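You operate a simulated robot arm through the tools that you are given. There is no shell and no other tool. Be economical: measure what you need, move in short steps, check, and stop when the job is done.

You are at the controls of a simulated two-armed robot. One attempt, no reset.

## Task
On the left cork mat, fold the blue towel in half.

The check looks at the end state, three seconds after you hand in, the way a careful person would. Anything else that was tipped, shoved, dropped, spilled or broken makes it a failure. Flat cloth is picked up by pressing the open fingertips on it (5 to 10 N) and closing them slowly along it; thin cloth reads only 2 to 8 mm in the jaws.

## Robot
Two 7-joint arms with two-finger parallel grippers on one trunk, on a base that drives. Base frame: it is fixed to the floor where the robot stands at the start and does not move with it; the origin is under the middle of the robot, x ahead of it, y to its left, z up; the surface under the hand at the start is at about z = 760. Units: mm, rad, N and s.
The left shoulder is at the start at [70, 163, 1045], the right one opposite. With the tool pointing down near the work surface each hand reaches from about 400 to 880 mm from the robot's upright axis, wherever it stands, measured 20 degrees to its own side. Places, roughly: left cork mat [500, 0, 800]. Payload 3.43 kg a hand.
The TCP of each hand is the grasp point between the finger pads, 34 mm short of the fingertips. In the tool frame z runs along the fingers and y along their closing line. The gripper opens to 128 mm. The fingers are 24 mm wide and 12 mm thick; the gripper's body (48 by 130 mm) begins 96 mm behind the TCP.
Orientation is told as [roll, pitch, yaw] about the base's x, y, z axes, in that order, counted from this pose: with the fingers straight down and closing along the base's y, the tool's x points along the base's -x, its y along +y and its z along -z.

## Interface
- The arms move only by the tool step_arm. It takes "left_increments", "right_increments" or both (then of equal length, played together; a hand with none holds still); each is a list of rows, each a list of 2 entries, a list of its own where there are three numbers: the shift along the tool's x, y, z in units of 50 mm (1.0 is 50 mm), then the turn, a rotation vector about the tool's x, y, z in units of 5 degrees (1.0 is 5 degrees). In form: [[[dx, dy, dz], [rx, ry, rz]], ...]. A call has 1 to 12 rows; each row shifts and turns the commanded pose from where the row before left it, along the tool's axes as they then stand. "left_hand" and "right_hand" are, for a hand that has rows, the finger opening in mm, from 0 to 128, set as the call begins (left out, the last holds). A call with a number of a shift or a turn outside -1 to 1 is refused whole. Each row takes 0.2 s and may step no farther than 50 mm and 0.15 rad from the row before; otherwise, or with a gripper value out of range, the whole call is refused. Where a pose cannot be reached the arm comes as near as it can. A force on the tool above 40 N (or 10 N above the force at the start of the call, whichever is more), or a blocked arm, ends the call early, and 0.2 s more pass. Each finger travels about 153 mm/s and halts on what it meets, pressing with about 21 N; the grip force reading is that of the motor and also rises with nothing between the fingers. The clock runs only during rows and for 0.2 s after the last one: add rows that do not move to give the fingers time. The reply holds the time, the measured pose of the TCP, the force on the tool along the base axes, the opening and the grip force, in the units named above and with some noise, with the torque about the TCP (base axes, N m) and any sound that the robot's microphone picked up.
- Cameras (640 x 400 px; columns grow to the right, rows downward): "scene" is now at [130.9, 5.6, 1258.2]; the picture's right is [0.05, -1.00, 0.00], its down [-0.70, -0.03, -0.71] and it looks along [0.71, 0.03, -0.70] (base axes); focal length 257 px, centre (320, 200). "left" rides on the left gripper at [76, 11, -160] in its tool frame; the picture's right is [-0.15, 0.99, 0.00], its down [-0.88, -0.13, -0.46] and it looks along [-0.45, -0.07, 0.89] (tool axes); focal length 234 px, centre (320, 200). "right" rides on the right gripper at [76, -11, -160] in its tool frame; the picture's right is [0.15, 0.99, 0.00], its down [-0.88, 0.13, -0.46] and it looks along [-0.45, 0.07, 0.89] (tool axes); focal length 234 px, centre (320, 200). There is no depth. A picture from a camera that has moved, and an enlarged one, comes with that camera's place and axes in the base frame and with its lens.
- capture(camera): a new picture of that camera. It takes no simulated time.
- lift_body(by): slides the trunk up (or, below 0, down) by that many mm; the arms and the scene camera ride with it, the base frame stays. It gives what a move gives, with no picture.
- steer(legs): drives the robot by 1 to 6 legs, each [ahead, left, turn to the left] in mm, mm and rad, along the robot's own axes; the way and the turn of a leg run together, so that a leg with both is an arc; at most 1500 mm and 3.142 rad a leg. The arms and the cameras ride along, it lands a little off, and it stops where it bumps. It gives what a move gives.
- turn_head(pan, tilt): turns the head with the scene camera to pan (to the left, within 1.501 rad either way) and tilt (down, from -0.506 to 1.204), counted from straight ahead of the robot. It gives what a move gives.
- inspect(camera, box): a new picture of the part [left, top, right, bottom] of that camera's present view, enlarged. It takes no simulated time.
- close_job(): hands the job in; it is judged then, once.

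Go step by step. Nothing tells you exact positions but the pictures and the camera data: compare them with the known pose of the tool, close in by small moves and look again before you grip or let go. The budget is 120 turns and 92 pictures, counting those below and the enlarged ones. Unless the task says otherwise, let go and move clear before handing in, and close with one line.

The tools are called after "Request:" as a command line: name --argument value ..., lists and objects as JSON in quotes. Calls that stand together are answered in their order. step_arm: Moves the arms, as the interface text tells. Its arguments: {"type":"object","properties":{"left_increments":{"type":"array"},"left_hand":{"type":"number"},"right_increments":{"type":"array"},"right_hand":{"type":"number"}},"required":[]} The other tools are called the same way: lift_body (by) slides the trunk up or down; steer (legs) drives the base; turn_head (pan, tilt) turns the head that bears the scene camera; capture (camera) takes a picture; inspect (camera, box) takes an enlarged picture of a part of a camera's view; close_job () hands the job in.

At the start:

```text
t: 0.0
left_ee_pos: [683.5, 231.8, 921.4]
left_ee_rot: [-0.002, 0.0, 0.002]
left_force: [-0.2, -0.3, 0.2]
left_torque: [-0.02, 0.0, 0.01]
left_opening: 127.9
left_grip_force: 0.0
right_ee_pos: [672.1, -244.3, 1010.2]
right_ee_rot: [0.002, 0.0, 0.0]
right_force: [-0.8, 0.8, -0.3]
right_torque: [0.0, -0.01, 0.01]
right_opening: 128.0
right_grip_force: 0.0
trunk travel left (down, up): [-525.0, 415.0]
robot x, y, heading: [0.9, -0.4, 0.0]
head pan, tilt: [0.047, 0.782]
```

scene: 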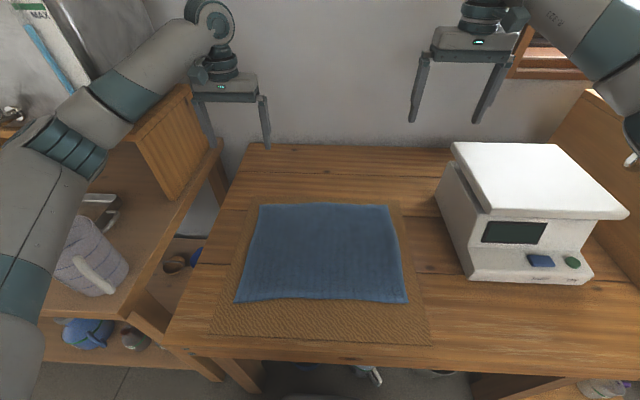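
right: 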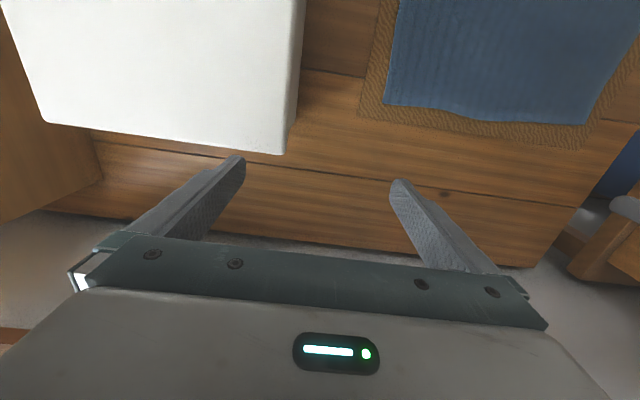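
left: 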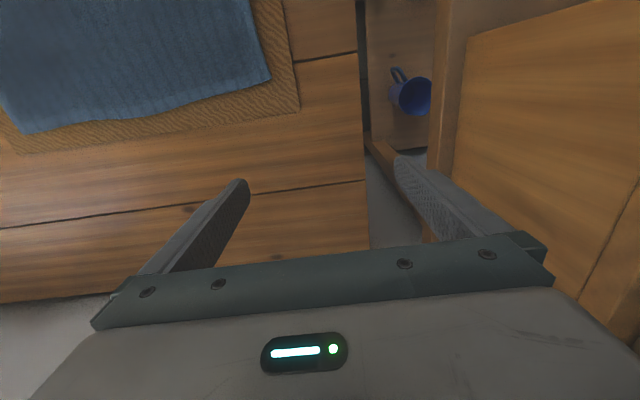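

The towel lies on the mat at about x 345–615, y −157–185, with the scale to the right beyond y ≈ −295. I plan to fold the front edge over to the back edge with both hands. First I back the base off so that both edges are within reach.

Request:
steer --legs '[[-120, 0, 0]]'

```text
t: 1.2
left_ee_pos: [561.1, 233.2, 921.8]
left_ee_rot: [0.001, 0.0, 0.005]
left_force: [-1.1, -0.1, -0.5]
left_torque: [-0.01, -0.02, -0.01]
left_opening: 127.8
left_grip_force: 0.0
right_ee_pos: [551.4, -242.3, 1010.5]
right_ee_rot: [0.0, 0.001, 0.001]
right_force: [-0.6, -0.8, -0.7]
right_torque: [0.01, -0.02, 0.02]
right_opening: 127.8
right_grip_force: 0.1
trunk travel left (down, up): [-525.0, 415.0]
robot x, y, heading: [-119.9, -0.2, 0.003]
head pan, tilt: [0.047, 0.782]
```

The base is back by 120 mm. Now I bring both hands over the front corners at about z 900 and look.

Request:
step_arm --left_increments '[[[0.75, -0.32, 0.1], [0, 0, 0]], [[0.75, -0.32, 0.1], [0, 0, 0]], [[0.75, -0.32, 0.1], [0, 0, 0]], [[0.75, -0.32, 0.1], [0, 0, 0]], [[0.75, -0.32, 0.1], [0, 0, 0]], [[0, 0, 0], [0, 0, 0]]]' --right_increments '[[[0.72, 0.45, 0.44], [0, 0, 0]], [[0.72, 0.45, 0.44], [0, 0, 0]], [[0.72, 0.45, 0.44], [0, 0, 0]], [[0.72, 0.45, 0.44], [0, 0, 0]], [[0.72, 0.45, 0.44], [0, 0, 0]], [[0, 0, 0], [0, 0, 0]]]' --left_hand 60 --right_hand 60

Request:
capture --camera "scene"

Request:
capture --camera "left"

Request:
capture --camera "right"

```text
t: 2.6
left_ee_pos: [373.2, 151.5, 894.8]
left_ee_rot: [0.0, 0.002, 0.003]
left_force: [-0.2, 0.0, -0.2]
left_torque: [0.0, 0.03, 0.01]
left_opening: 59.8
left_grip_force: 0.1
right_ee_pos: [371.6, -130.2, 898.9]
right_ee_rot: [0.0, -0.001, 0.0]
right_force: [-0.5, 0.7, 0.5]
right_torque: [0.02, -0.01, 0.03]
right_opening: 59.9
right_grip_force: 0.1
trunk travel left (down, up): [-525.0, 415.0]
robot x, y, heading: [-122.3, 3.4, 0.002]
head pan, tilt: [0.047, 0.782]
```

```text
88 pictures are left
camera scene: at [9.7, 5.6, 1258.2], right [0.05, -1.0, 0.0], down [-0.7, -0.03, -0.71], along [0.71, 0.04, -0.71], focal length 257 px, centre (320, 200)
```

scene: 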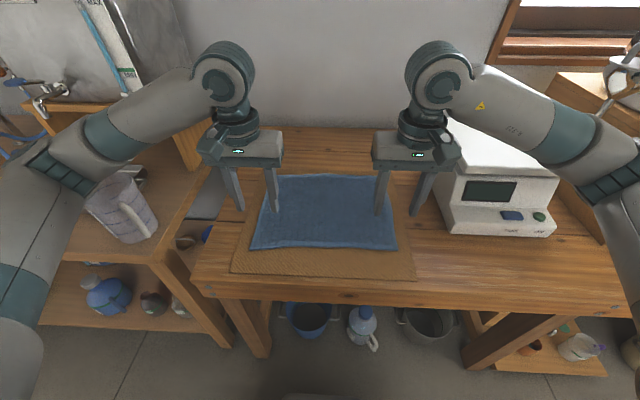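

```text
87 pictures are left
camera left: at [297.5, 160.9, 1054.9], right [0.14, 0.99, 0.0], down [0.88, -0.13, 0.45], along [0.45, -0.07, -0.89], focal length 234 px, centre (320, 200)
```

left: 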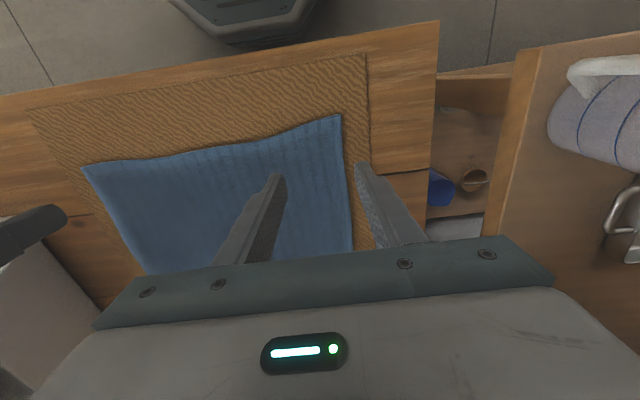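

```text
86 pictures are left
camera right: at [295.6, -141.4, 1058.5], right [-0.15, 0.99, 0.0], down [0.88, 0.13, 0.46], along [0.45, 0.07, -0.89], focal length 234 px, centre (320, 200)
```

right: 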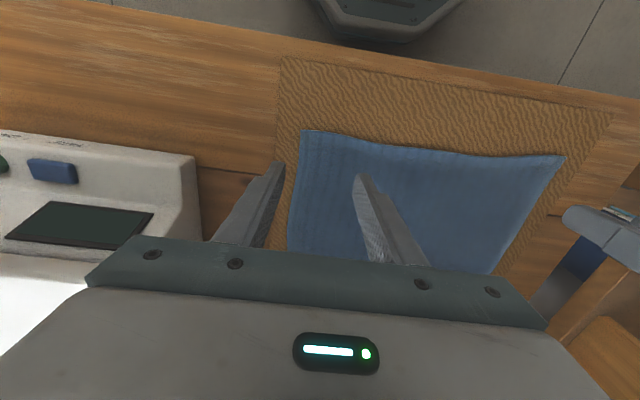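

Both cameras put the front corners at about left (337, 178) and right (352, −153). I move in over grip points just inside them, with the fingertips still about 20 mm clear of the cloth.

Request:
step_arm --left_increments '[[[0.21, -0.135, 0.5], [0, 0, 0]], [[0.21, -0.135, 0.5], [0, 0, 0]], [[0, 0, 0.5], [0, 0, 0]], [[0, 0, 0], [0, 0, 0]]]' --right_increments '[[[0.055, 0.15, 0.53], [0, 0, 0]], [[0.055, 0.15, 0.53], [0, 0, 0]], [[0, 0, 0.52], [0, 0, 0]], [[0, 0, 0], [0, 0, 0]]]' --left_hand 40 --right_hand 40

Request:
capture --camera "left"

Request:
capture --camera "right"

```text
t: 3.6
left_ee_pos: [345.4, 136.9, 843.2]
left_ee_rot: [0.012, -0.04, 0.014]
left_force: [-0.5, 0.4, 0.1]
left_torque: [-0.03, -0.01, 0.0]
left_opening: 39.8
left_grip_force: 0.0
right_ee_pos: [353.0, -123.2, 828.2]
right_ee_rot: [0.01, -0.016, 0.003]
right_force: [-0.9, 0.5, 1.1]
right_torque: [-0.03, -0.03, 0.0]
right_opening: 40.2
right_grip_force: 0.1
trunk travel left (down, up): [-525.0, 415.0]
robot x, y, heading: [-121.2, -0.3, 0.002]
head pan, tilt: [0.047, 0.782]
```

```text
85 pictures are left
camera left: at [262.2, 143.3, 999.1], right [0.13, 0.99, 0.02], down [0.86, -0.13, 0.49], along [0.49, -0.05, -0.87], focal length 234 px, centre (320, 200)
```

left: 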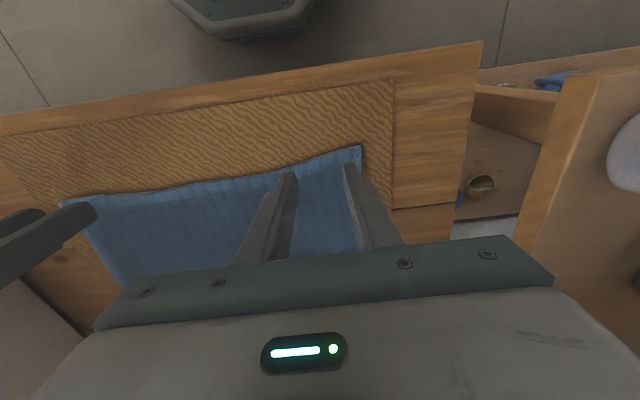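

```text
84 pictures are left
camera right: at [273.7, -134.5, 987.1], right [-0.15, 0.99, 0.01], down [0.87, 0.13, 0.47], along [0.47, 0.08, -0.88], focal length 234 px, centre (320, 200)
```

right: 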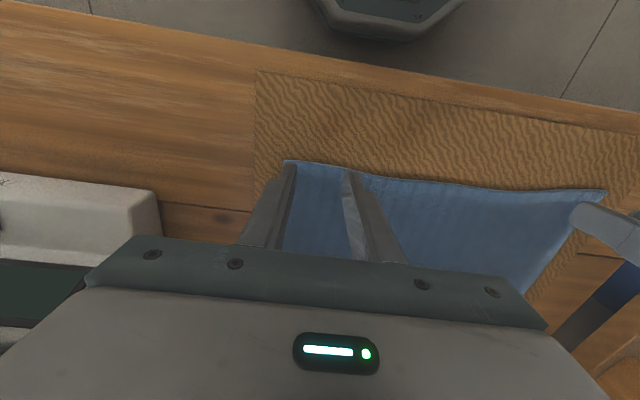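

The hands are against the near limit of their reach, since both fell short and tilted. I raise them and back the base off another 90 mm.

Request:
step_arm --left_increments '[[[-0.6, 0, -0.6], [0, 0, 0]], [[-0.6, 0, -0.6], [0, 0, 0]], [[0, 0, 0], [0, 0, 0]]]' --right_increments '[[[-0.6, 0, -0.6], [0, 0, 0]], [[-0.6, 0, -0.6], [0, 0, 0]], [[0, 0, 0], [0, 0, 0]]]'

Request:
steer --legs '[[-90, 0, 0]]'

```text
t: 4.5
left_ee_pos: [410.3, 136.9, 882.3]
left_ee_rot: [0.0, 0.002, -0.001]
left_force: [-0.9, 0.6, -0.5]
left_torque: [0.0, -0.04, -0.03]
left_opening: 40.3
left_grip_force: 0.1
right_ee_pos: [423.6, -118.3, 882.1]
right_ee_rot: [0.0, -0.002, 0.001]
right_force: [0.0, 0.5, -0.6]
right_torque: [0.01, -0.03, -0.01]
right_opening: 39.9
right_grip_force: 0.1
trunk travel left (down, up): [-525.0, 415.0]
robot x, y, heading: [-120.7, 0.3, -0.003]
head pan, tilt: [0.047, 0.782]
```

```text
t: 5.5
left_ee_pos: [322.4, 138.8, 883.8]
left_ee_rot: [0.001, 0.001, 0.004]
left_force: [0.4, 0.2, -0.1]
left_torque: [0.01, -0.02, -0.01]
left_opening: 39.7
left_grip_force: 0.1
right_ee_pos: [335.1, -116.3, 883.2]
right_ee_rot: [0.001, 0.001, 0.002]
right_force: [-1.3, 1.1, 0.2]
right_torque: [0.01, -0.03, 0.02]
right_opening: 40.1
right_grip_force: 0.0
trunk travel left (down, up): [-525.0, 415.0]
robot x, y, heading: [-209.0, 2.2, 0.001]
head pan, tilt: [0.047, 0.782]
```

Now I go forward about 30 mm and down to roughly z 820.

Request:
step_arm --left_increments '[[[-0.3, 0, 0.4], [0, 0, 0]], [[-0.3, 0, 0.4], [0, 0, 0]], [[0, 0, 0.46], [0, 0, 0]], [[0, 0, 0], [0, 0, 0]]]' --right_increments '[[[-0.3, 0, 0.4], [0, 0, 0]], [[-0.3, 0, 0.4], [0, 0, 0]], [[0, 0, 0.46], [0, 0, 0]], [[0, 0, 0], [0, 0, 0]]]' --left_hand 40 --right_hand 40

Request:
capture --camera "left"

Request:
capture --camera "right"

```text
t: 6.5
left_ee_pos: [352.4, 139.2, 821.1]
left_ee_rot: [-0.001, -0.001, 0.003]
left_force: [-0.4, -0.4, 0.1]
left_torque: [-0.01, -0.01, -0.01]
left_opening: 39.9
left_grip_force: 0.1
right_ee_pos: [365.9, -116.7, 819.1]
right_ee_rot: [0.001, 0.0, 0.002]
right_force: [-1.1, -0.7, 0.8]
right_torque: [-0.01, 0.05, -0.03]
right_opening: 40.1
right_grip_force: 0.1
trunk travel left (down, up): [-525.0, 415.0]
robot x, y, heading: [-211.3, 1.3, 0.008]
head pan, tilt: [0.047, 0.782]
```

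```text
83 pictures are left
camera left: at [276.4, 148.8, 980.9], right [0.14, 0.99, 0.0], down [0.88, -0.13, 0.46], along [0.45, -0.07, -0.89], focal length 234 px, centre (320, 200)
```

left: 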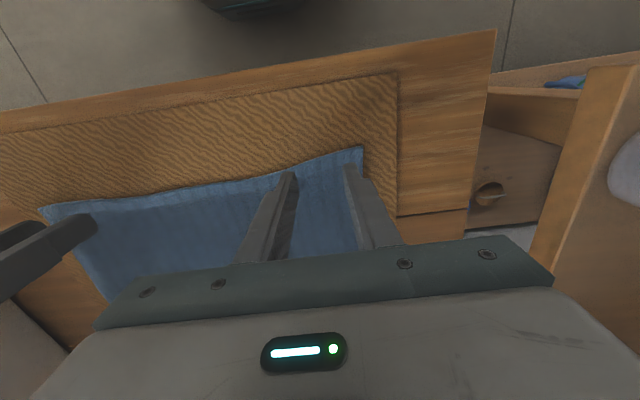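

```text
82 pictures are left
camera right: at [289.7, -127.2, 978.8], right [-0.15, 0.99, 0.0], down [0.88, 0.13, 0.46], along [0.45, 0.07, -0.89], focal length 234 px, centre (320, 200)
```

right: 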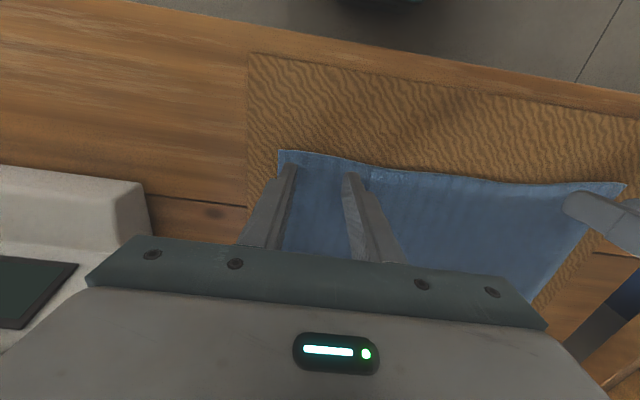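

The fingers sit just inside the corners as intended. I lower slowly until I feel contact.

Request:
step_arm --left_increments '[[[0, 0, 0.1], [0, 0, 0]], [[0, 0, 0.1], [0, 0, 0]], [[0, 0, 0.08], [0, 0, 0]], [[0, 0, 0.06], [0, 0, 0]], [[0, 0, 0], [0, 0, 0]]]' --right_increments '[[[0, 0, 0.1], [0, 0, 0]], [[0, 0, 0.1], [0, 0, 0]], [[0, 0, 0.06], [0, 0, 0]], [[0, 0, 0.04], [0, 0, 0]], [[0, 0, 0], [0, 0, 0]]]'

```text
t: 7.8
left_ee_pos: [353.1, 140.1, 803.1]
left_ee_rot: [0.001, 0.001, 0.004]
left_force: [-0.1, -0.2, -1.2]
left_torque: [0.0, -0.01, 0.0]
left_opening: 39.8
left_grip_force: 0.0
right_ee_pos: [365.6, -114.8, 803.5]
right_ee_rot: [0.001, 0.0, 0.002]
right_force: [-0.1, 0.1, -0.3]
right_torque: [0.01, 0.02, -0.02]
right_opening: 40.0
right_grip_force: 0.1
trunk travel left (down, up): [-525.0, 415.0]
robot x, y, heading: [-210.5, 1.1, 0.002]
head pan, tilt: [0.047, 0.782]
```

No contact yet, so I continue in 1.5 mm steps.

Request:
step_arm --left_increments '[[[0, 0, 0.03], [0, 0, 0]], [[0, 0, 0.03], [0, 0, 0]], [[0, 0, 0], [0, 0, 0]]]' --right_increments '[[[0, 0, 0.03], [0, 0, 0]], [[0, 0, 0.03], [0, 0, 0]], [[0, 0, 0], [0, 0, 0]]]'

```text
t: 8.6
left_ee_pos: [352.3, 138.5, 802.6]
left_ee_rot: [-0.001, 0.0, 0.003]
left_force: [0.9, -0.1, 2.7]
left_torque: [0.04, -0.04, 0.0]
left_opening: 40.1
left_grip_force: 0.0
right_ee_pos: [365.9, -115.6, 802.4]
right_ee_rot: [-0.001, 0.002, 0.002]
right_force: [-1.0, 0.7, 3.5]
right_torque: [-0.03, 0.06, -0.01]
right_opening: 40.1
right_grip_force: 0.1
trunk travel left (down, up): [-525.0, 415.0]
robot x, y, heading: [-208.2, -5.0, -0.001]
head pan, tilt: [0.047, 0.782]
```

Contact begins at about 3 N on each hand, so the cloth top is at z ≈ 768. I press a little more.

Request:
step_arm --left_increments '[[[0, 0, 0.05], [0, 0, 0]], [[0, 0, 0], [0, 0, 0]]]' --right_increments '[[[0, 0, 0.04], [0, 0, 0]], [[0, 0, 0], [0, 0, 0]]]'

```text
t: 9.2
left_ee_pos: [352.8, 138.3, 800.7]
left_ee_rot: [-0.001, -0.005, 0.003]
left_force: [2.7, 2.4, 14.7]
left_torque: [0.21, -0.16, -0.02]
left_opening: 39.8
left_grip_force: 0.0
right_ee_pos: [365.4, -116.3, 799.6]
right_ee_rot: [0.0, -0.003, 0.002]
right_force: [0.4, 0.2, 9.9]
right_torque: [-0.06, -0.04, -0.01]
right_opening: 40.0
right_grip_force: 0.0
trunk travel left (down, up): [-525.0, 415.0]
robot x, y, heading: [-214.6, -1.7, -0.003]
head pan, tilt: [0.047, 0.782]
```

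The left hand presses too hard at 15 N, so I ease it a bit and start closing both in small steps.

Request:
step_arm --left_increments '[[[0, 0, -0.025], [0, 0, 0]], [[0, 0, 0], [0, 0, 0]]]' --right_increments '[[[0, 0, -0.005], [0, 0, 0]], [[0, 0, 0], [0, 0, 0]]]'

Request:
step_arm --left_increments '[[[0, 0, 0], [0, 0, 0]], [[0, 0, 0], [0, 0, 0]]]' --right_increments '[[[0, 0, 0], [0, 0, 0]], [[0, 0, 0], [0, 0, 0]]]' --left_hand 32 --right_hand 32

Request:
step_arm --left_increments '[[[0, 0, 0], [0, 0, 0]], [[0, 0, 0], [0, 0, 0]]]' --right_increments '[[[0, 0, 0], [0, 0, 0]], [[0, 0, 0], [0, 0, 0]]]' --left_hand 25 --right_hand 25

Request:
capture --camera "left"

Request:
capture --camera "right"

```text
t: 9.8
left_ee_pos: [353.0, 139.8, 800.9]
left_ee_rot: [0.001, 0.0, 0.005]
left_force: [2.4, -0.1, 10.4]
left_torque: [0.1, -0.14, -0.03]
left_opening: 39.9
left_grip_force: 0.1
right_ee_pos: [366.4, -117.0, 800.1]
right_ee_rot: [0.0, -0.004, 0.002]
right_force: [2.0, 1.0, 10.7]
right_torque: [0.01, -0.09, 0.02]
right_opening: 39.8
right_grip_force: 0.0
trunk travel left (down, up): [-525.0, 415.0]
robot x, y, heading: [-208.6, -4.1, 0.001]
head pan, tilt: [0.047, 0.782]
```

```text
t: 10.3
left_ee_pos: [351.8, 139.2, 799.4]
left_ee_rot: [0.002, 0.0, 0.003]
left_force: [0.5, -3.7, 10.0]
left_torque: [-0.08, -0.04, -0.02]
left_opening: 31.6
left_grip_force: 0.1
right_ee_pos: [365.6, -115.7, 800.2]
right_ee_rot: [0.0, -0.001, 0.002]
right_force: [0.9, 2.4, 11.1]
right_torque: [0.05, -0.07, -0.03]
right_opening: 31.2
right_grip_force: 0.1
trunk travel left (down, up): [-525.0, 415.0]
robot x, y, heading: [-214.5, 0.3, 0.002]
head pan, tilt: [0.047, 0.782]
```

```text
t: 10.9
left_ee_pos: [352.7, 139.3, 801.0]
left_ee_rot: [0.0, 0.0, 0.003]
left_force: [-0.2, -1.9, 8.4]
left_torque: [0.0, 0.01, -0.01]
left_opening: 24.7
left_grip_force: 0.1
right_ee_pos: [365.9, -115.4, 800.5]
right_ee_rot: [0.001, -0.003, 0.001]
right_force: [-0.1, 2.3, 10.9]
right_torque: [0.05, -0.03, 0.01]
right_opening: 24.1
right_grip_force: 0.0
trunk travel left (down, up): [-525.0, 415.0]
robot x, y, heading: [-208.4, 0.1, 0.002]
head pan, tilt: [0.047, 0.782]
```

```text
81 pictures are left
camera left: at [275.9, 148.9, 960.7], right [0.14, 0.99, 0.0], down [0.88, -0.13, 0.46], along [0.45, -0.07, -0.89], focal length 234 px, centre (320, 200)
```

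left: 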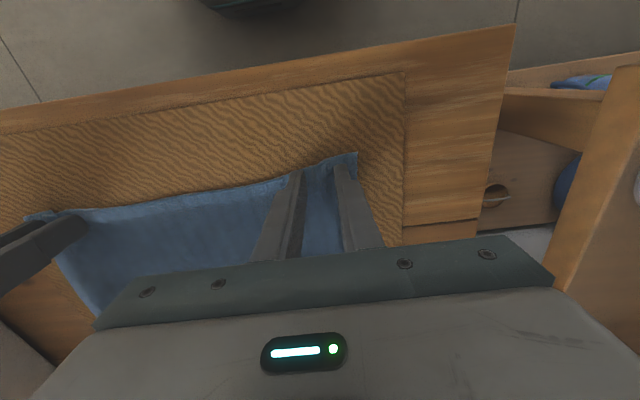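

```text
80 pictures are left
camera right: at [289.0, -127.2, 960.3], right [-0.15, 0.99, 0.0], down [0.88, 0.13, 0.46], along [0.45, 0.07, -0.89], focal length 234 px, centre (320, 200)
```

right: 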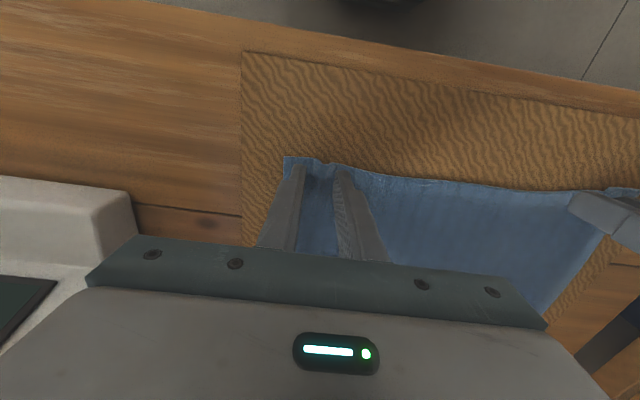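

The cloth is bunching up between the fingers on both sides. I keep closing step by step.

Request:
step_arm --left_increments '[[[0, 0, 0], [0, 0, 0]], [[0, 0, 0], [0, 0, 0]]]' --right_increments '[[[0, 0, 0], [0, 0, 0]], [[0, 0, 0], [0, 0, 0]]]' --left_hand 18 --right_hand 18

Request:
step_arm --left_increments '[[[0, 0, 0], [0, 0, 0]], [[0, 0, 0], [0, 0, 0]]]' --right_increments '[[[0, 0, 0], [0, 0, 0]], [[0, 0, 0], [0, 0, 0]]]' --left_hand 11 --right_hand 11

Request:
step_arm --left_increments '[[[0, 0, 0], [0, 0, 0]], [[0, 0, 0], [0, 0, 0]]]' --right_increments '[[[0, 0, 0], [0, 0, 0]], [[0, 0, 0], [0, 0, 0]]]' --left_hand 5 --right_hand 5

Request:
step_arm --left_increments '[[[0, 0, 0], [0, 0, 0]], [[0, 0, 0], [0, 0, 0]], [[0, 0, 0], [0, 0, 0]]]' --right_increments '[[[0, 0, 0], [0, 0, 0]], [[0, 0, 0], [0, 0, 0]], [[0, 0, 0], [0, 0, 0]]]' --left_hand 0 --right_hand 0

Request:
capture --camera "left"

Request:
capture --camera "right"

```text
t: 11.6
left_ee_pos: [351.6, 139.7, 801.9]
left_ee_rot: [0.002, 0.0, 0.004]
left_force: [-0.1, -1.9, 8.3]
left_torque: [0.0, -0.03, 0.02]
left_opening: 17.7
left_grip_force: 0.0
right_ee_pos: [365.6, -116.1, 800.5]
right_ee_rot: [0.002, -0.003, 0.001]
right_force: [-1.0, 2.6, 12.5]
right_torque: [0.06, 0.05, 0.02]
right_opening: 17.5
right_grip_force: 0.1
trunk travel left (down, up): [-525.0, 415.0]
robot x, y, heading: [-211.7, -2.1, 0.008]
head pan, tilt: [0.047, 0.782]
```

```text
t: 12.2
left_ee_pos: [352.0, 138.8, 799.7]
left_ee_rot: [-0.001, 0.0, 0.003]
left_force: [-0.2, -3.8, 8.4]
left_torque: [-0.11, -0.02, 0.01]
left_opening: 11.6
left_grip_force: 0.8
right_ee_pos: [366.1, -117.0, 800.9]
right_ee_rot: [0.0, -0.003, 0.003]
right_force: [0.1, 4.3, 12.0]
right_torque: [0.15, 0.0, 0.01]
right_opening: 12.1
right_grip_force: 0.5
trunk travel left (down, up): [-525.0, 415.0]
robot x, y, heading: [-208.4, -4.5, 0.0]
head pan, tilt: [0.047, 0.782]
```

```text
t: 12.8
left_ee_pos: [352.8, 140.1, 801.1]
left_ee_rot: [0.0, 0.0, 0.002]
left_force: [1.3, -6.8, 8.3]
left_torque: [-0.2, -0.02, -0.03]
left_opening: 8.1
left_grip_force: 3.4
right_ee_pos: [365.9, -116.8, 800.7]
right_ee_rot: [0.0, -0.003, 0.001]
right_force: [0.8, 6.1, 12.1]
right_torque: [0.23, 0.0, -0.01]
right_opening: 5.5
right_grip_force: 10.0
trunk travel left (down, up): [-525.0, 415.0]
robot x, y, heading: [-209.5, 0.8, 0.002]
head pan, tilt: [0.047, 0.782]
```

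```text
t: 13.6
left_ee_pos: [353.4, 140.0, 800.5]
left_ee_rot: [-0.001, 0.001, 0.003]
left_force: [0.6, -10.4, 8.0]
left_torque: [-0.34, -0.05, -0.02]
left_opening: 4.3
left_grip_force: 20.8
right_ee_pos: [366.6, -116.5, 801.2]
right_ee_rot: [0.0, -0.001, 0.004]
right_force: [-0.1, 9.4, 11.5]
right_torque: [0.34, 0.0, -0.02]
right_opening: 4.5
right_grip_force: 21.0
trunk travel left (down, up): [-525.0, 415.0]
robot x, y, heading: [-213.8, -1.2, 0.0]
head pan, tilt: [0.047, 0.782]
```

```text
79 pictures are left
camera left: at [276.1, 148.7, 960.6], right [0.14, 0.99, 0.0], down [0.88, -0.13, 0.46], along [0.45, -0.07, -0.89], focal length 234 px, centre (320, 200)
```

left: 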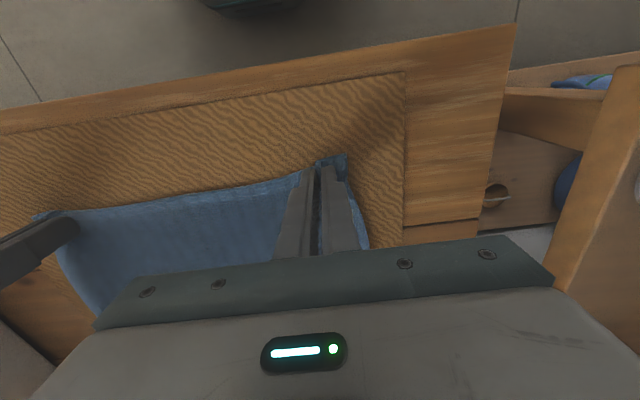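

```text
78 pictures are left
camera right: at [289.2, -127.1, 960.2], right [-0.15, 0.99, 0.0], down [0.88, 0.13, 0.46], along [0.45, 0.07, -0.89], focal length 234 px, centre (320, 200)
```

right: 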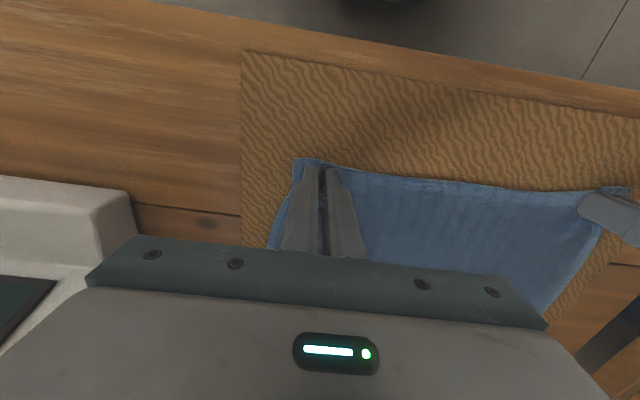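

Both hands read about 4.4 mm with a firm grip, and there is about 10 N of tension between them. I ease them inward a little while lifting 40 mm, then check the hold.

Request:
step_arm --left_increments '[[[0, -0.08, -0.1], [0, 0, 0]], [[0, -0.06, -0.2], [0, 0, 0]], [[-0.1, 0, -0.25], [0, 0, 0]], [[-0.1, 0, -0.25], [0, 0, 0]], [[0, 0, 0], [0, 0, 0]]]' --right_increments '[[[0, 0.08, -0.1], [0, 0, 0]], [[0, 0.06, -0.2], [0, 0, 0]], [[-0.1, 0, -0.25], [0, 0, 0]], [[-0.1, 0, -0.25], [0, 0, 0]], [[0, 0, 0], [0, 0, 0]]]'

Request:
capture --camera "scene"

Request:
capture --camera "left"

Request:
capture --camera "right"

```text
t: 14.8
left_ee_pos: [363.9, 132.8, 839.6]
left_ee_rot: [0.0, 0.001, 0.003]
left_force: [-0.2, 0.3, -1.1]
left_torque: [0.05, 0.01, 0.01]
left_opening: 3.8
left_grip_force: 20.6
right_ee_pos: [377.2, -108.6, 838.4]
right_ee_rot: [0.0, 0.002, 0.004]
right_force: [0.3, 0.4, -0.3]
right_torque: [0.04, 0.0, 0.01]
right_opening: 4.0
right_grip_force: 20.9
trunk travel left (down, up): [-525.0, 415.0]
robot x, y, heading: [-206.8, 0.7, 0.004]
head pan, tilt: [0.047, 0.782]
```

```text
77 pictures are left
camera scene: at [-78.7, 5.7, 1258.2], right [0.05, -1.0, 0.0], down [-0.7, -0.04, -0.71], along [0.71, 0.04, -0.71], focal length 257 px, centre (320, 200)
```

scene: 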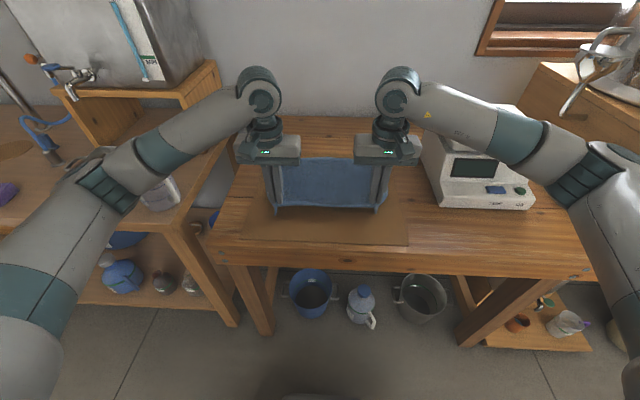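

```text
76 pictures are left
camera left: at [288.0, 141.4, 999.8], right [0.14, 0.99, 0.0], down [0.88, -0.13, 0.45], along [0.45, -0.07, -0.89], focal length 234 px, centre (320, 200)
```

left: 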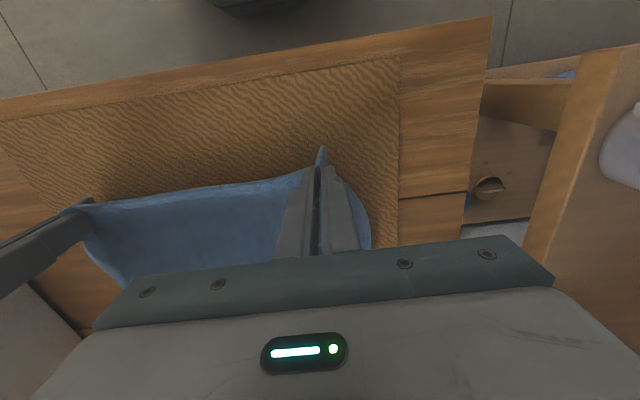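

```text
75 pictures are left
camera right: at [300.2, -119.5, 998.9], right [-0.15, 0.99, 0.0], down [0.88, 0.13, 0.45], along [0.45, 0.07, -0.89], focal length 234 px, centre (320, 200)
```

right: 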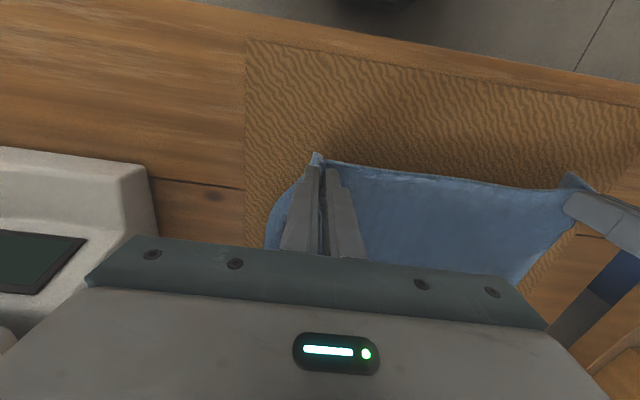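

Both corners came up cleanly. Now I carry the edge up and forward along an arc as far as the middle, slowly.

Request:
step_arm --left_increments '[[[-0.23, 0, -0.37], [0, 0, 0]], [[-0.23, 0, -0.37], [0, 0, 0]], [[-0.44, 0, -0.25], [0, 0, 0]], [[-0.44, 0, -0.25], [0, 0, 0]], [[-0.41, 0, -0.05], [0, 0, 0]], [[-0.41, 0, -0.05], [0, 0, 0]], [[0, 0, 0], [0, 0, 0]]]' --right_increments '[[[-0.23, 0, -0.37], [0, 0, 0]], [[-0.23, 0, -0.37], [0, 0, 0]], [[-0.44, 0, -0.25], [0, 0, 0]], [[-0.44, 0, -0.25], [0, 0, 0]], [[-0.41, 0, -0.05], [0, 0, 0]], [[-0.41, 0, -0.05], [0, 0, 0]], [[0, 0, 0], [0, 0, 0]]]'

Request:
capture --camera "scene"

Request:
capture --camera "left"

```text
t: 16.4
left_ee_pos: [471.6, 132.2, 906.7]
left_ee_rot: [0.0, 0.0, 0.003]
left_force: [-1.0, -0.7, -0.2]
left_torque: [-0.01, -0.04, -0.04]
left_opening: 3.9
left_grip_force: 21.0
right_ee_pos: [483.7, -110.2, 905.9]
right_ee_rot: [0.0, 0.0, 0.004]
right_force: [-0.7, 0.4, -1.1]
right_torque: [0.0, -0.02, -0.01]
right_opening: 3.8
right_grip_force: 21.2
trunk travel left (down, up): [-525.0, 415.0]
robot x, y, heading: [-210.3, -0.6, 0.004]
head pan, tilt: [0.047, 0.782]
```

```text
74 pictures are left
camera scene: at [-79.3, 5.7, 1258.3], right [0.05, -1.0, 0.0], down [-0.7, -0.04, -0.71], along [0.71, 0.04, -0.7], focal length 257 px, centre (320, 200)
```

scene: 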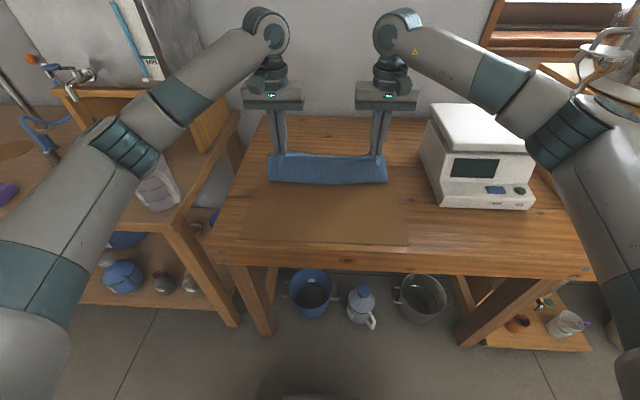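

```text
73 pictures are left
camera left: at [395.9, 141.2, 1067.0], right [0.14, 0.99, 0.0], down [0.88, -0.13, 0.46], along [0.45, -0.07, -0.89], focal length 234 px, centre (320, 200)
```

left: 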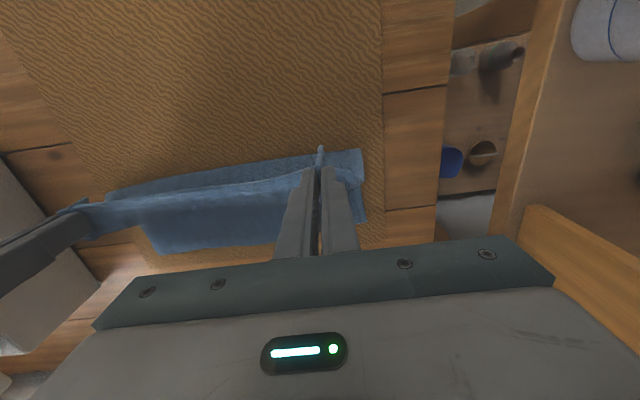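

The fold line stands at about x 475–480 with the cloth hanging nearly vertical, as expected. I continue the arc forward and down, stopping above the back edge.

Request:
step_arm --left_increments '[[[-0.41, 0, 0.05], [0, 0, 0]], [[-0.41, 0, 0.05], [0, 0, 0]], [[-0.44, 0, 0.25], [0, 0, 0]], [[-0.44, 0, 0.25], [0, 0, 0]], [[-0.24, 0, 0.3], [0, 0, 0]], [[-0.24, 0, 0.3], [0, 0, 0]], [[0, 0, 0], [0, 0, 0]]]' --right_increments '[[[-0.41, 0, 0.05], [0, 0, 0]], [[-0.41, 0, 0.05], [0, 0, 0]], [[-0.44, 0, 0.25], [0, 0, 0]], [[-0.44, 0, 0.25], [0, 0, 0]], [[-0.24, 0, 0.3], [0, 0, 0]], [[-0.24, 0, 0.3], [0, 0, 0]], [[0, 0, 0], [0, 0, 0]]]'

Request:
capture --camera "scene"

Request:
capture --camera "left"

Request:
capture --camera "right"

```text
t: 17.9
left_ee_pos: [580.2, 133.8, 845.4]
left_ee_rot: [-0.001, 0.002, 0.004]
left_force: [-0.2, -0.4, 0.0]
left_torque: [-0.03, 0.04, 0.0]
left_opening: 4.1
left_grip_force: 20.5
right_ee_pos: [592.8, -108.1, 847.1]
right_ee_rot: [0.0, -0.001, 0.002]
right_force: [0.5, 0.7, 0.2]
right_torque: [0.01, 0.01, 0.0]
right_opening: 3.9
right_grip_force: 20.8
trunk travel left (down, up): [-525.0, 415.0]
robot x, y, heading: [-209.8, -0.6, -0.001]
head pan, tilt: [0.047, 0.782]
```

```text
72 pictures are left
camera scene: at [-79.6, 5.6, 1258.3], right [0.05, -1.0, 0.0], down [-0.7, -0.04, -0.71], along [0.71, 0.04, -0.7], focal length 257 px, centre (320, 200)
```

scene: 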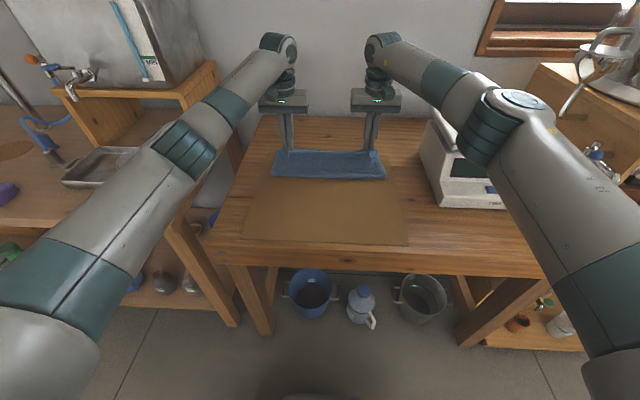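

```text
71 pictures are left
camera left: at [504.8, 142.6, 1006.3], right [0.14, 0.99, 0.0], down [0.88, -0.13, 0.46], along [0.45, -0.06, -0.89], focal length 234 px, centre (320, 200)
```

left: 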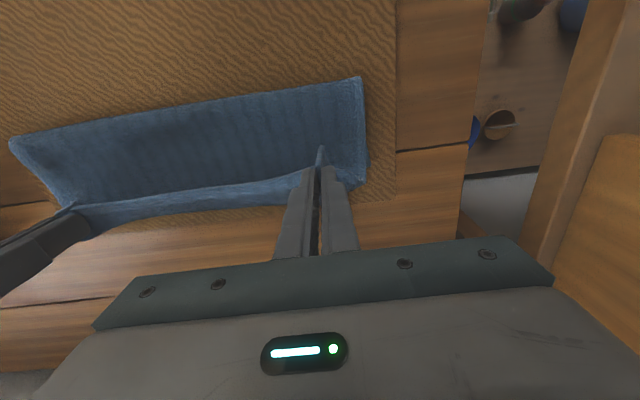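

```text
70 pictures are left
camera right: at [516.7, -119.4, 1007.6], right [-0.15, 0.99, 0.0], down [0.88, 0.13, 0.46], along [0.45, 0.07, -0.89], focal length 234 px, centre (320, 200)
```

right: 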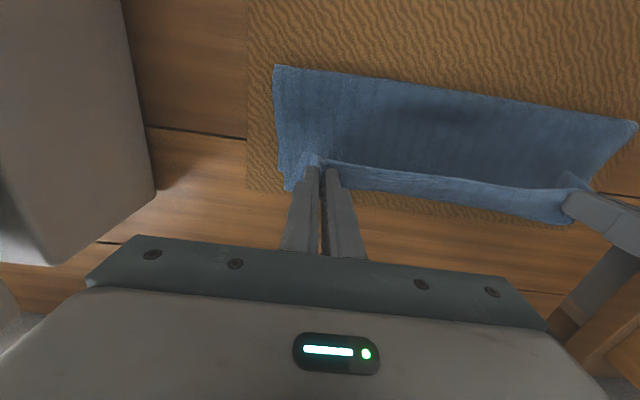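

I take a closer look at how the layers lie at the back corners before lowering.

Request:
inspect --camera "left" --box '[200, 50, 420, 260]'

Request:
inspect --camera "right" --box '[240, 40, 460, 260]'

Request:
inspect --camera "scene" --box '[240, 90, 420, 210]'

```text
1.90 times, centred on (310, 155) of left
camera zoom: at [504.8, 142.6, 1006.3], right [0.14, 0.99, 0.0], down [0.88, -0.13, 0.46], along [0.45, -0.06, -0.89], focal length 446 px, centre (339, 286)
```

zoom: 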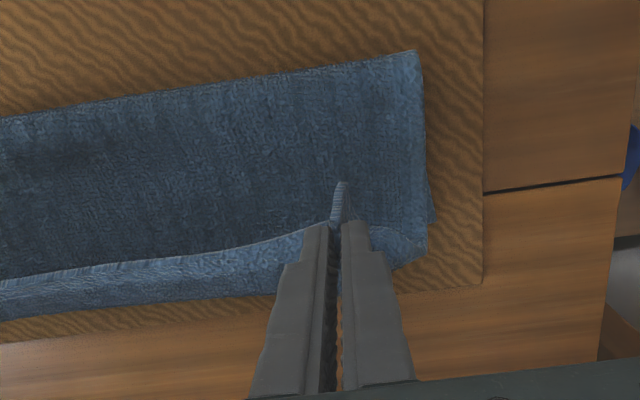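

```text
1.82 times, centred on (350, 150) of right
camera zoom: at [516.7, -119.4, 1007.6], right [-0.15, 0.99, 0.0], down [0.88, 0.13, 0.46], along [0.45, 0.07, -0.89], focal length 426 px, centre (266, 291)
```

zoom: 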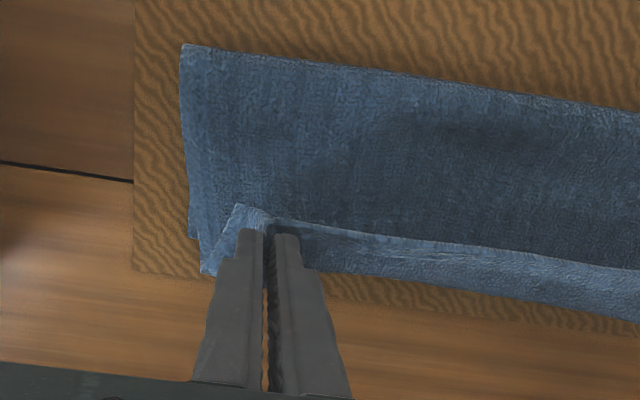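

```text
3.33 times, centred on (330, 150) of scene
camera zoom: at [-79.6, 5.6, 1258.3], right [0.05, -1.0, 0.0], down [-0.7, -0.04, -0.71], along [0.71, 0.04, -0.7], focal length 857 px, centre (287, 367)
```

zoom: 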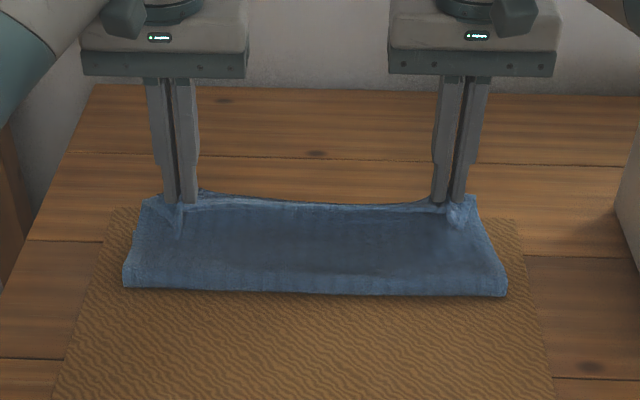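

The bottom layer's back edge is at x ≈ 614 on the left and ≈ 620 on the right, and the fold looks clean though still curled up. I lower the held edge toward it.

Request:
step_arm --left_increments '[[[-0.1, 0.03, 0.15], [0, 0, 0]], [[-0.1, 0.03, 0.15], [0, 0, 0]], [[-0.07, 0.04, 0.15], [0, 0, 0]], [[-0.05, 0, 0.12], [0, 0, 0]], [[0, 0, 0.08], [0, 0, 0]], [[0, 0, 0], [0, 0, 0]]]' --right_increments '[[[-0.1, -0.03, 0.15], [0, 0, 0]], [[-0.1, -0.03, 0.15], [0, 0, 0]], [[-0.07, -0.04, 0.15], [0, 0, 0]], [[-0.03, 0, 0.12], [0, 0, 0]], [[0, 0, 0.1], [0, 0, 0]], [[0, 0, 0], [0, 0, 0]]]'

Request:
capture --camera "left"

Request:
capture --camera "right"

Request:
inspect --camera "scene" --box '[240, 90, 420, 210]'

```text
t: 19.4
left_ee_pos: [596.7, 137.7, 814.2]
left_ee_rot: [0.001, 0.001, 0.004]
left_force: [0.9, -4.4, 1.6]
left_torque: [-0.16, -0.03, -0.02]
left_opening: 3.9
left_grip_force: 21.3
right_ee_pos: [608.0, -113.2, 813.5]
right_ee_rot: [-0.001, 0.0, 0.004]
right_force: [0.1, 6.0, 1.1]
right_torque: [0.25, 0.02, -0.02]
right_opening: 4.0
right_grip_force: 20.6
trunk travel left (down, up): [-525.0, 415.0]
robot x, y, heading: [-210.7, 0.2, 0.001]
head pan, tilt: [0.047, 0.782]
```

```text
66 pictures are left
camera left: at [521.3, 146.9, 974.1], right [0.14, 0.99, 0.0], down [0.88, -0.13, 0.46], along [0.45, -0.07, -0.89], focal length 234 px, centre (320, 200)
```

left: 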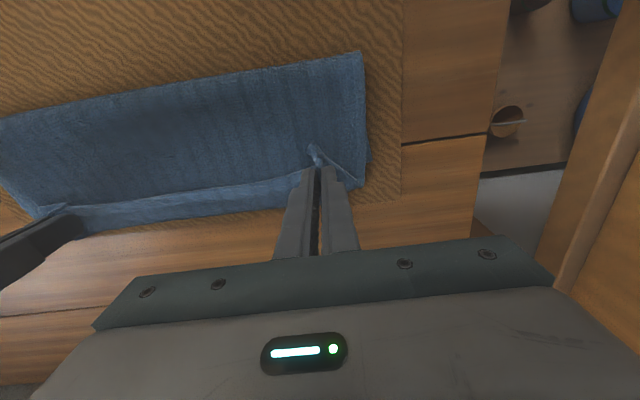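

```text
65 pictures are left
camera right: at [532.6, -124.3, 973.0], right [-0.15, 0.99, 0.0], down [0.88, 0.13, 0.46], along [0.45, 0.07, -0.89], focal length 234 px, centre (320, 200)
```

right: 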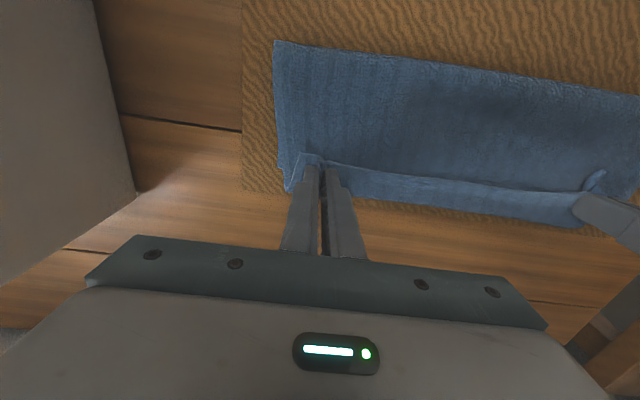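

```text
3.33 times, centred on (330, 150) of scene
camera zoom: at [-79.2, 5.7, 1258.3], right [0.05, -1.0, 0.0], down [-0.7, -0.04, -0.71], along [0.71, 0.04, -0.7], focal length 857 px, centre (287, 367)
```

zoom: 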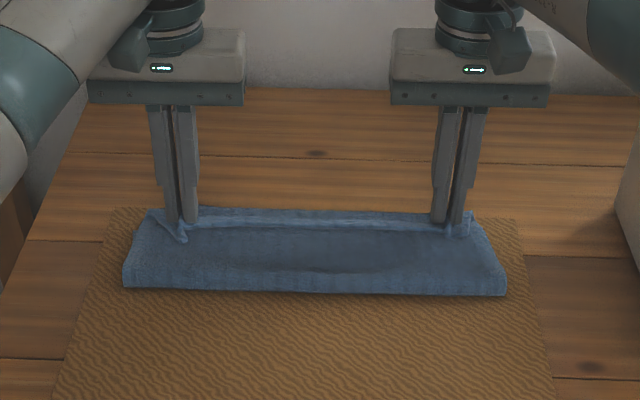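

The picture shows a problem: with the fingers vertical, the edge points back toward me and the cloth bulges out behind the fingers, which would leave the edge folded under. I take the fold back, lay the towel flat again and re-grip the very edge with the fingers closing across it.

Request:
step_arm --left_increments '[[[0.17, -0.04, -0.3], [0, 0, 0]], [[0.17, -0.04, -0.35], [0, 0, 0]], [[0.48, 0, -0.55], [0, 0, 0]], [[0.44, 0, -0.25], [0, 0, 0]], [[0.44, 0, -0.25], [0, 0, 0]], [[0.41, 0, -0.05], [0, 0, 0]], [[0.41, 0, -0.05], [0, 0, 0]], [[0, 0, 0], [0, 0, 0]]]' --right_increments '[[[0.15, 0.05, -0.3], [0, 0, 0]], [[0.15, 0.05, -0.35], [0, 0, 0]], [[0.48, 0, -0.55], [0, 0, 0]], [[0.44, 0, -0.25], [0, 0, 0]], [[0.44, 0, -0.25], [0, 0, 0]], [[0.41, 0, -0.05], [0, 0, 0]], [[0.41, 0, -0.05], [0, 0, 0]], [[0, 0, 0], [0, 0, 0]]]'

```text
t: 21.1
left_ee_pos: [471.6, 135.4, 901.7]
left_ee_rot: [0.0, 0.001, 0.006]
left_force: [0.1, -1.0, 0.5]
left_torque: [0.01, 0.02, 0.02]
left_opening: 4.3
left_grip_force: 20.7
right_ee_pos: [486.1, -110.1, 902.3]
right_ee_rot: [0.001, 0.001, 0.002]
right_force: [0.3, 0.9, -0.4]
right_torque: [0.02, 0.04, 0.0]
right_opening: 3.9
right_grip_force: 21.4
trunk travel left (down, up): [-525.0, 415.0]
robot x, y, heading: [-208.7, -2.9, -0.001]
head pan, tilt: [0.047, 0.782]
```

I continue the return and lay the front edge back down.

Request:
step_arm --left_increments '[[[0.41, 0, 0.02], [0, 0, 0]], [[0.41, 0, 0.05], [0, 0, 0]], [[0.44, 0, 0.2], [0, 0, 0]], [[0.44, 0, 0.3], [0, 0, 0]], [[0.3, 0, 0.35], [0, 0, 0]], [[0.25, 0.02, 0.3], [0, 0, 0]], [[0.15, 0.02, 0.3], [0, 0, 0]], [[0.04, 0.02, 0.28], [0, 0, 0]], [[0, 0, 0.1], [0, 0, 0]], [[0, 0, 0], [0, 0, 0]]]' --right_increments '[[[0.41, 0, 0.02], [0, 0, 0]], [[0.41, 0, 0.05], [0, 0, 0]], [[0.44, 0, 0.2], [0, 0, 0]], [[0.44, 0, 0.3], [0, 0, 0]], [[0.3, 0, 0.35], [0, 0, 0]], [[0.25, -0.02, 0.3], [0, 0, 0]], [[0.15, -0.02, 0.3], [0, 0, 0]], [[0.04, -0.02, 0.28], [0, 0, 0]], [[0, 0, 0.1], [0, 0, 0]], [[0, 0, 0], [0, 0, 0]]]'

Request:
capture --camera "left"

Request:
capture --camera "scene"

```text
t: 23.4
left_ee_pos: [348.0, 136.1, 809.0]
left_ee_rot: [0.0, -0.001, 0.003]
left_force: [0.3, -3.2, 0.6]
left_torque: [-0.08, -0.02, -0.03]
left_opening: 3.9
left_grip_force: 21.2
right_ee_pos: [362.7, -113.6, 808.7]
right_ee_rot: [0.0, -0.001, 0.002]
right_force: [-0.5, 3.6, -0.5]
right_torque: [0.07, 0.0, -0.03]
right_opening: 3.9
right_grip_force: 20.8
trunk travel left (down, up): [-525.0, 415.0]
robot x, y, heading: [-210.6, 1.4, 0.0]
head pan, tilt: [0.047, 0.782]
```

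```text
63 pictures are left
camera left: at [272.4, 145.1, 968.9], right [0.14, 0.99, 0.0], down [0.88, -0.13, 0.46], along [0.45, -0.07, -0.89], focal length 234 px, centre (320, 200)
```

left: 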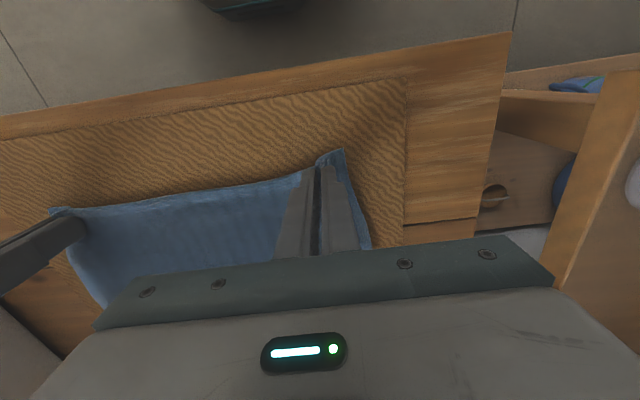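

```text
62 pictures are left
camera scene: at [-79.1, 5.6, 1258.2], right [0.05, -1.0, 0.0], down [-0.7, -0.04, -0.71], along [0.71, 0.04, -0.7], focal length 257 px, centre (320, 200)
```

scene: 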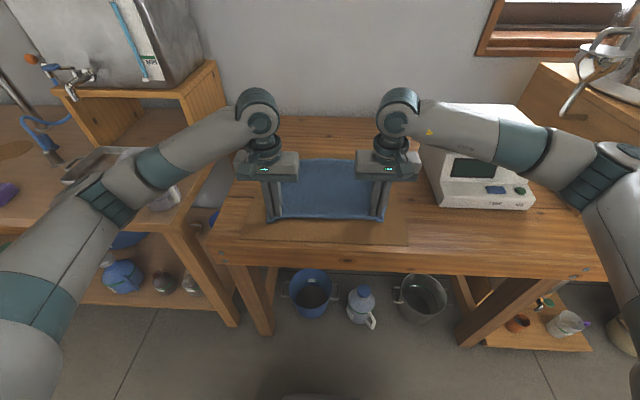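

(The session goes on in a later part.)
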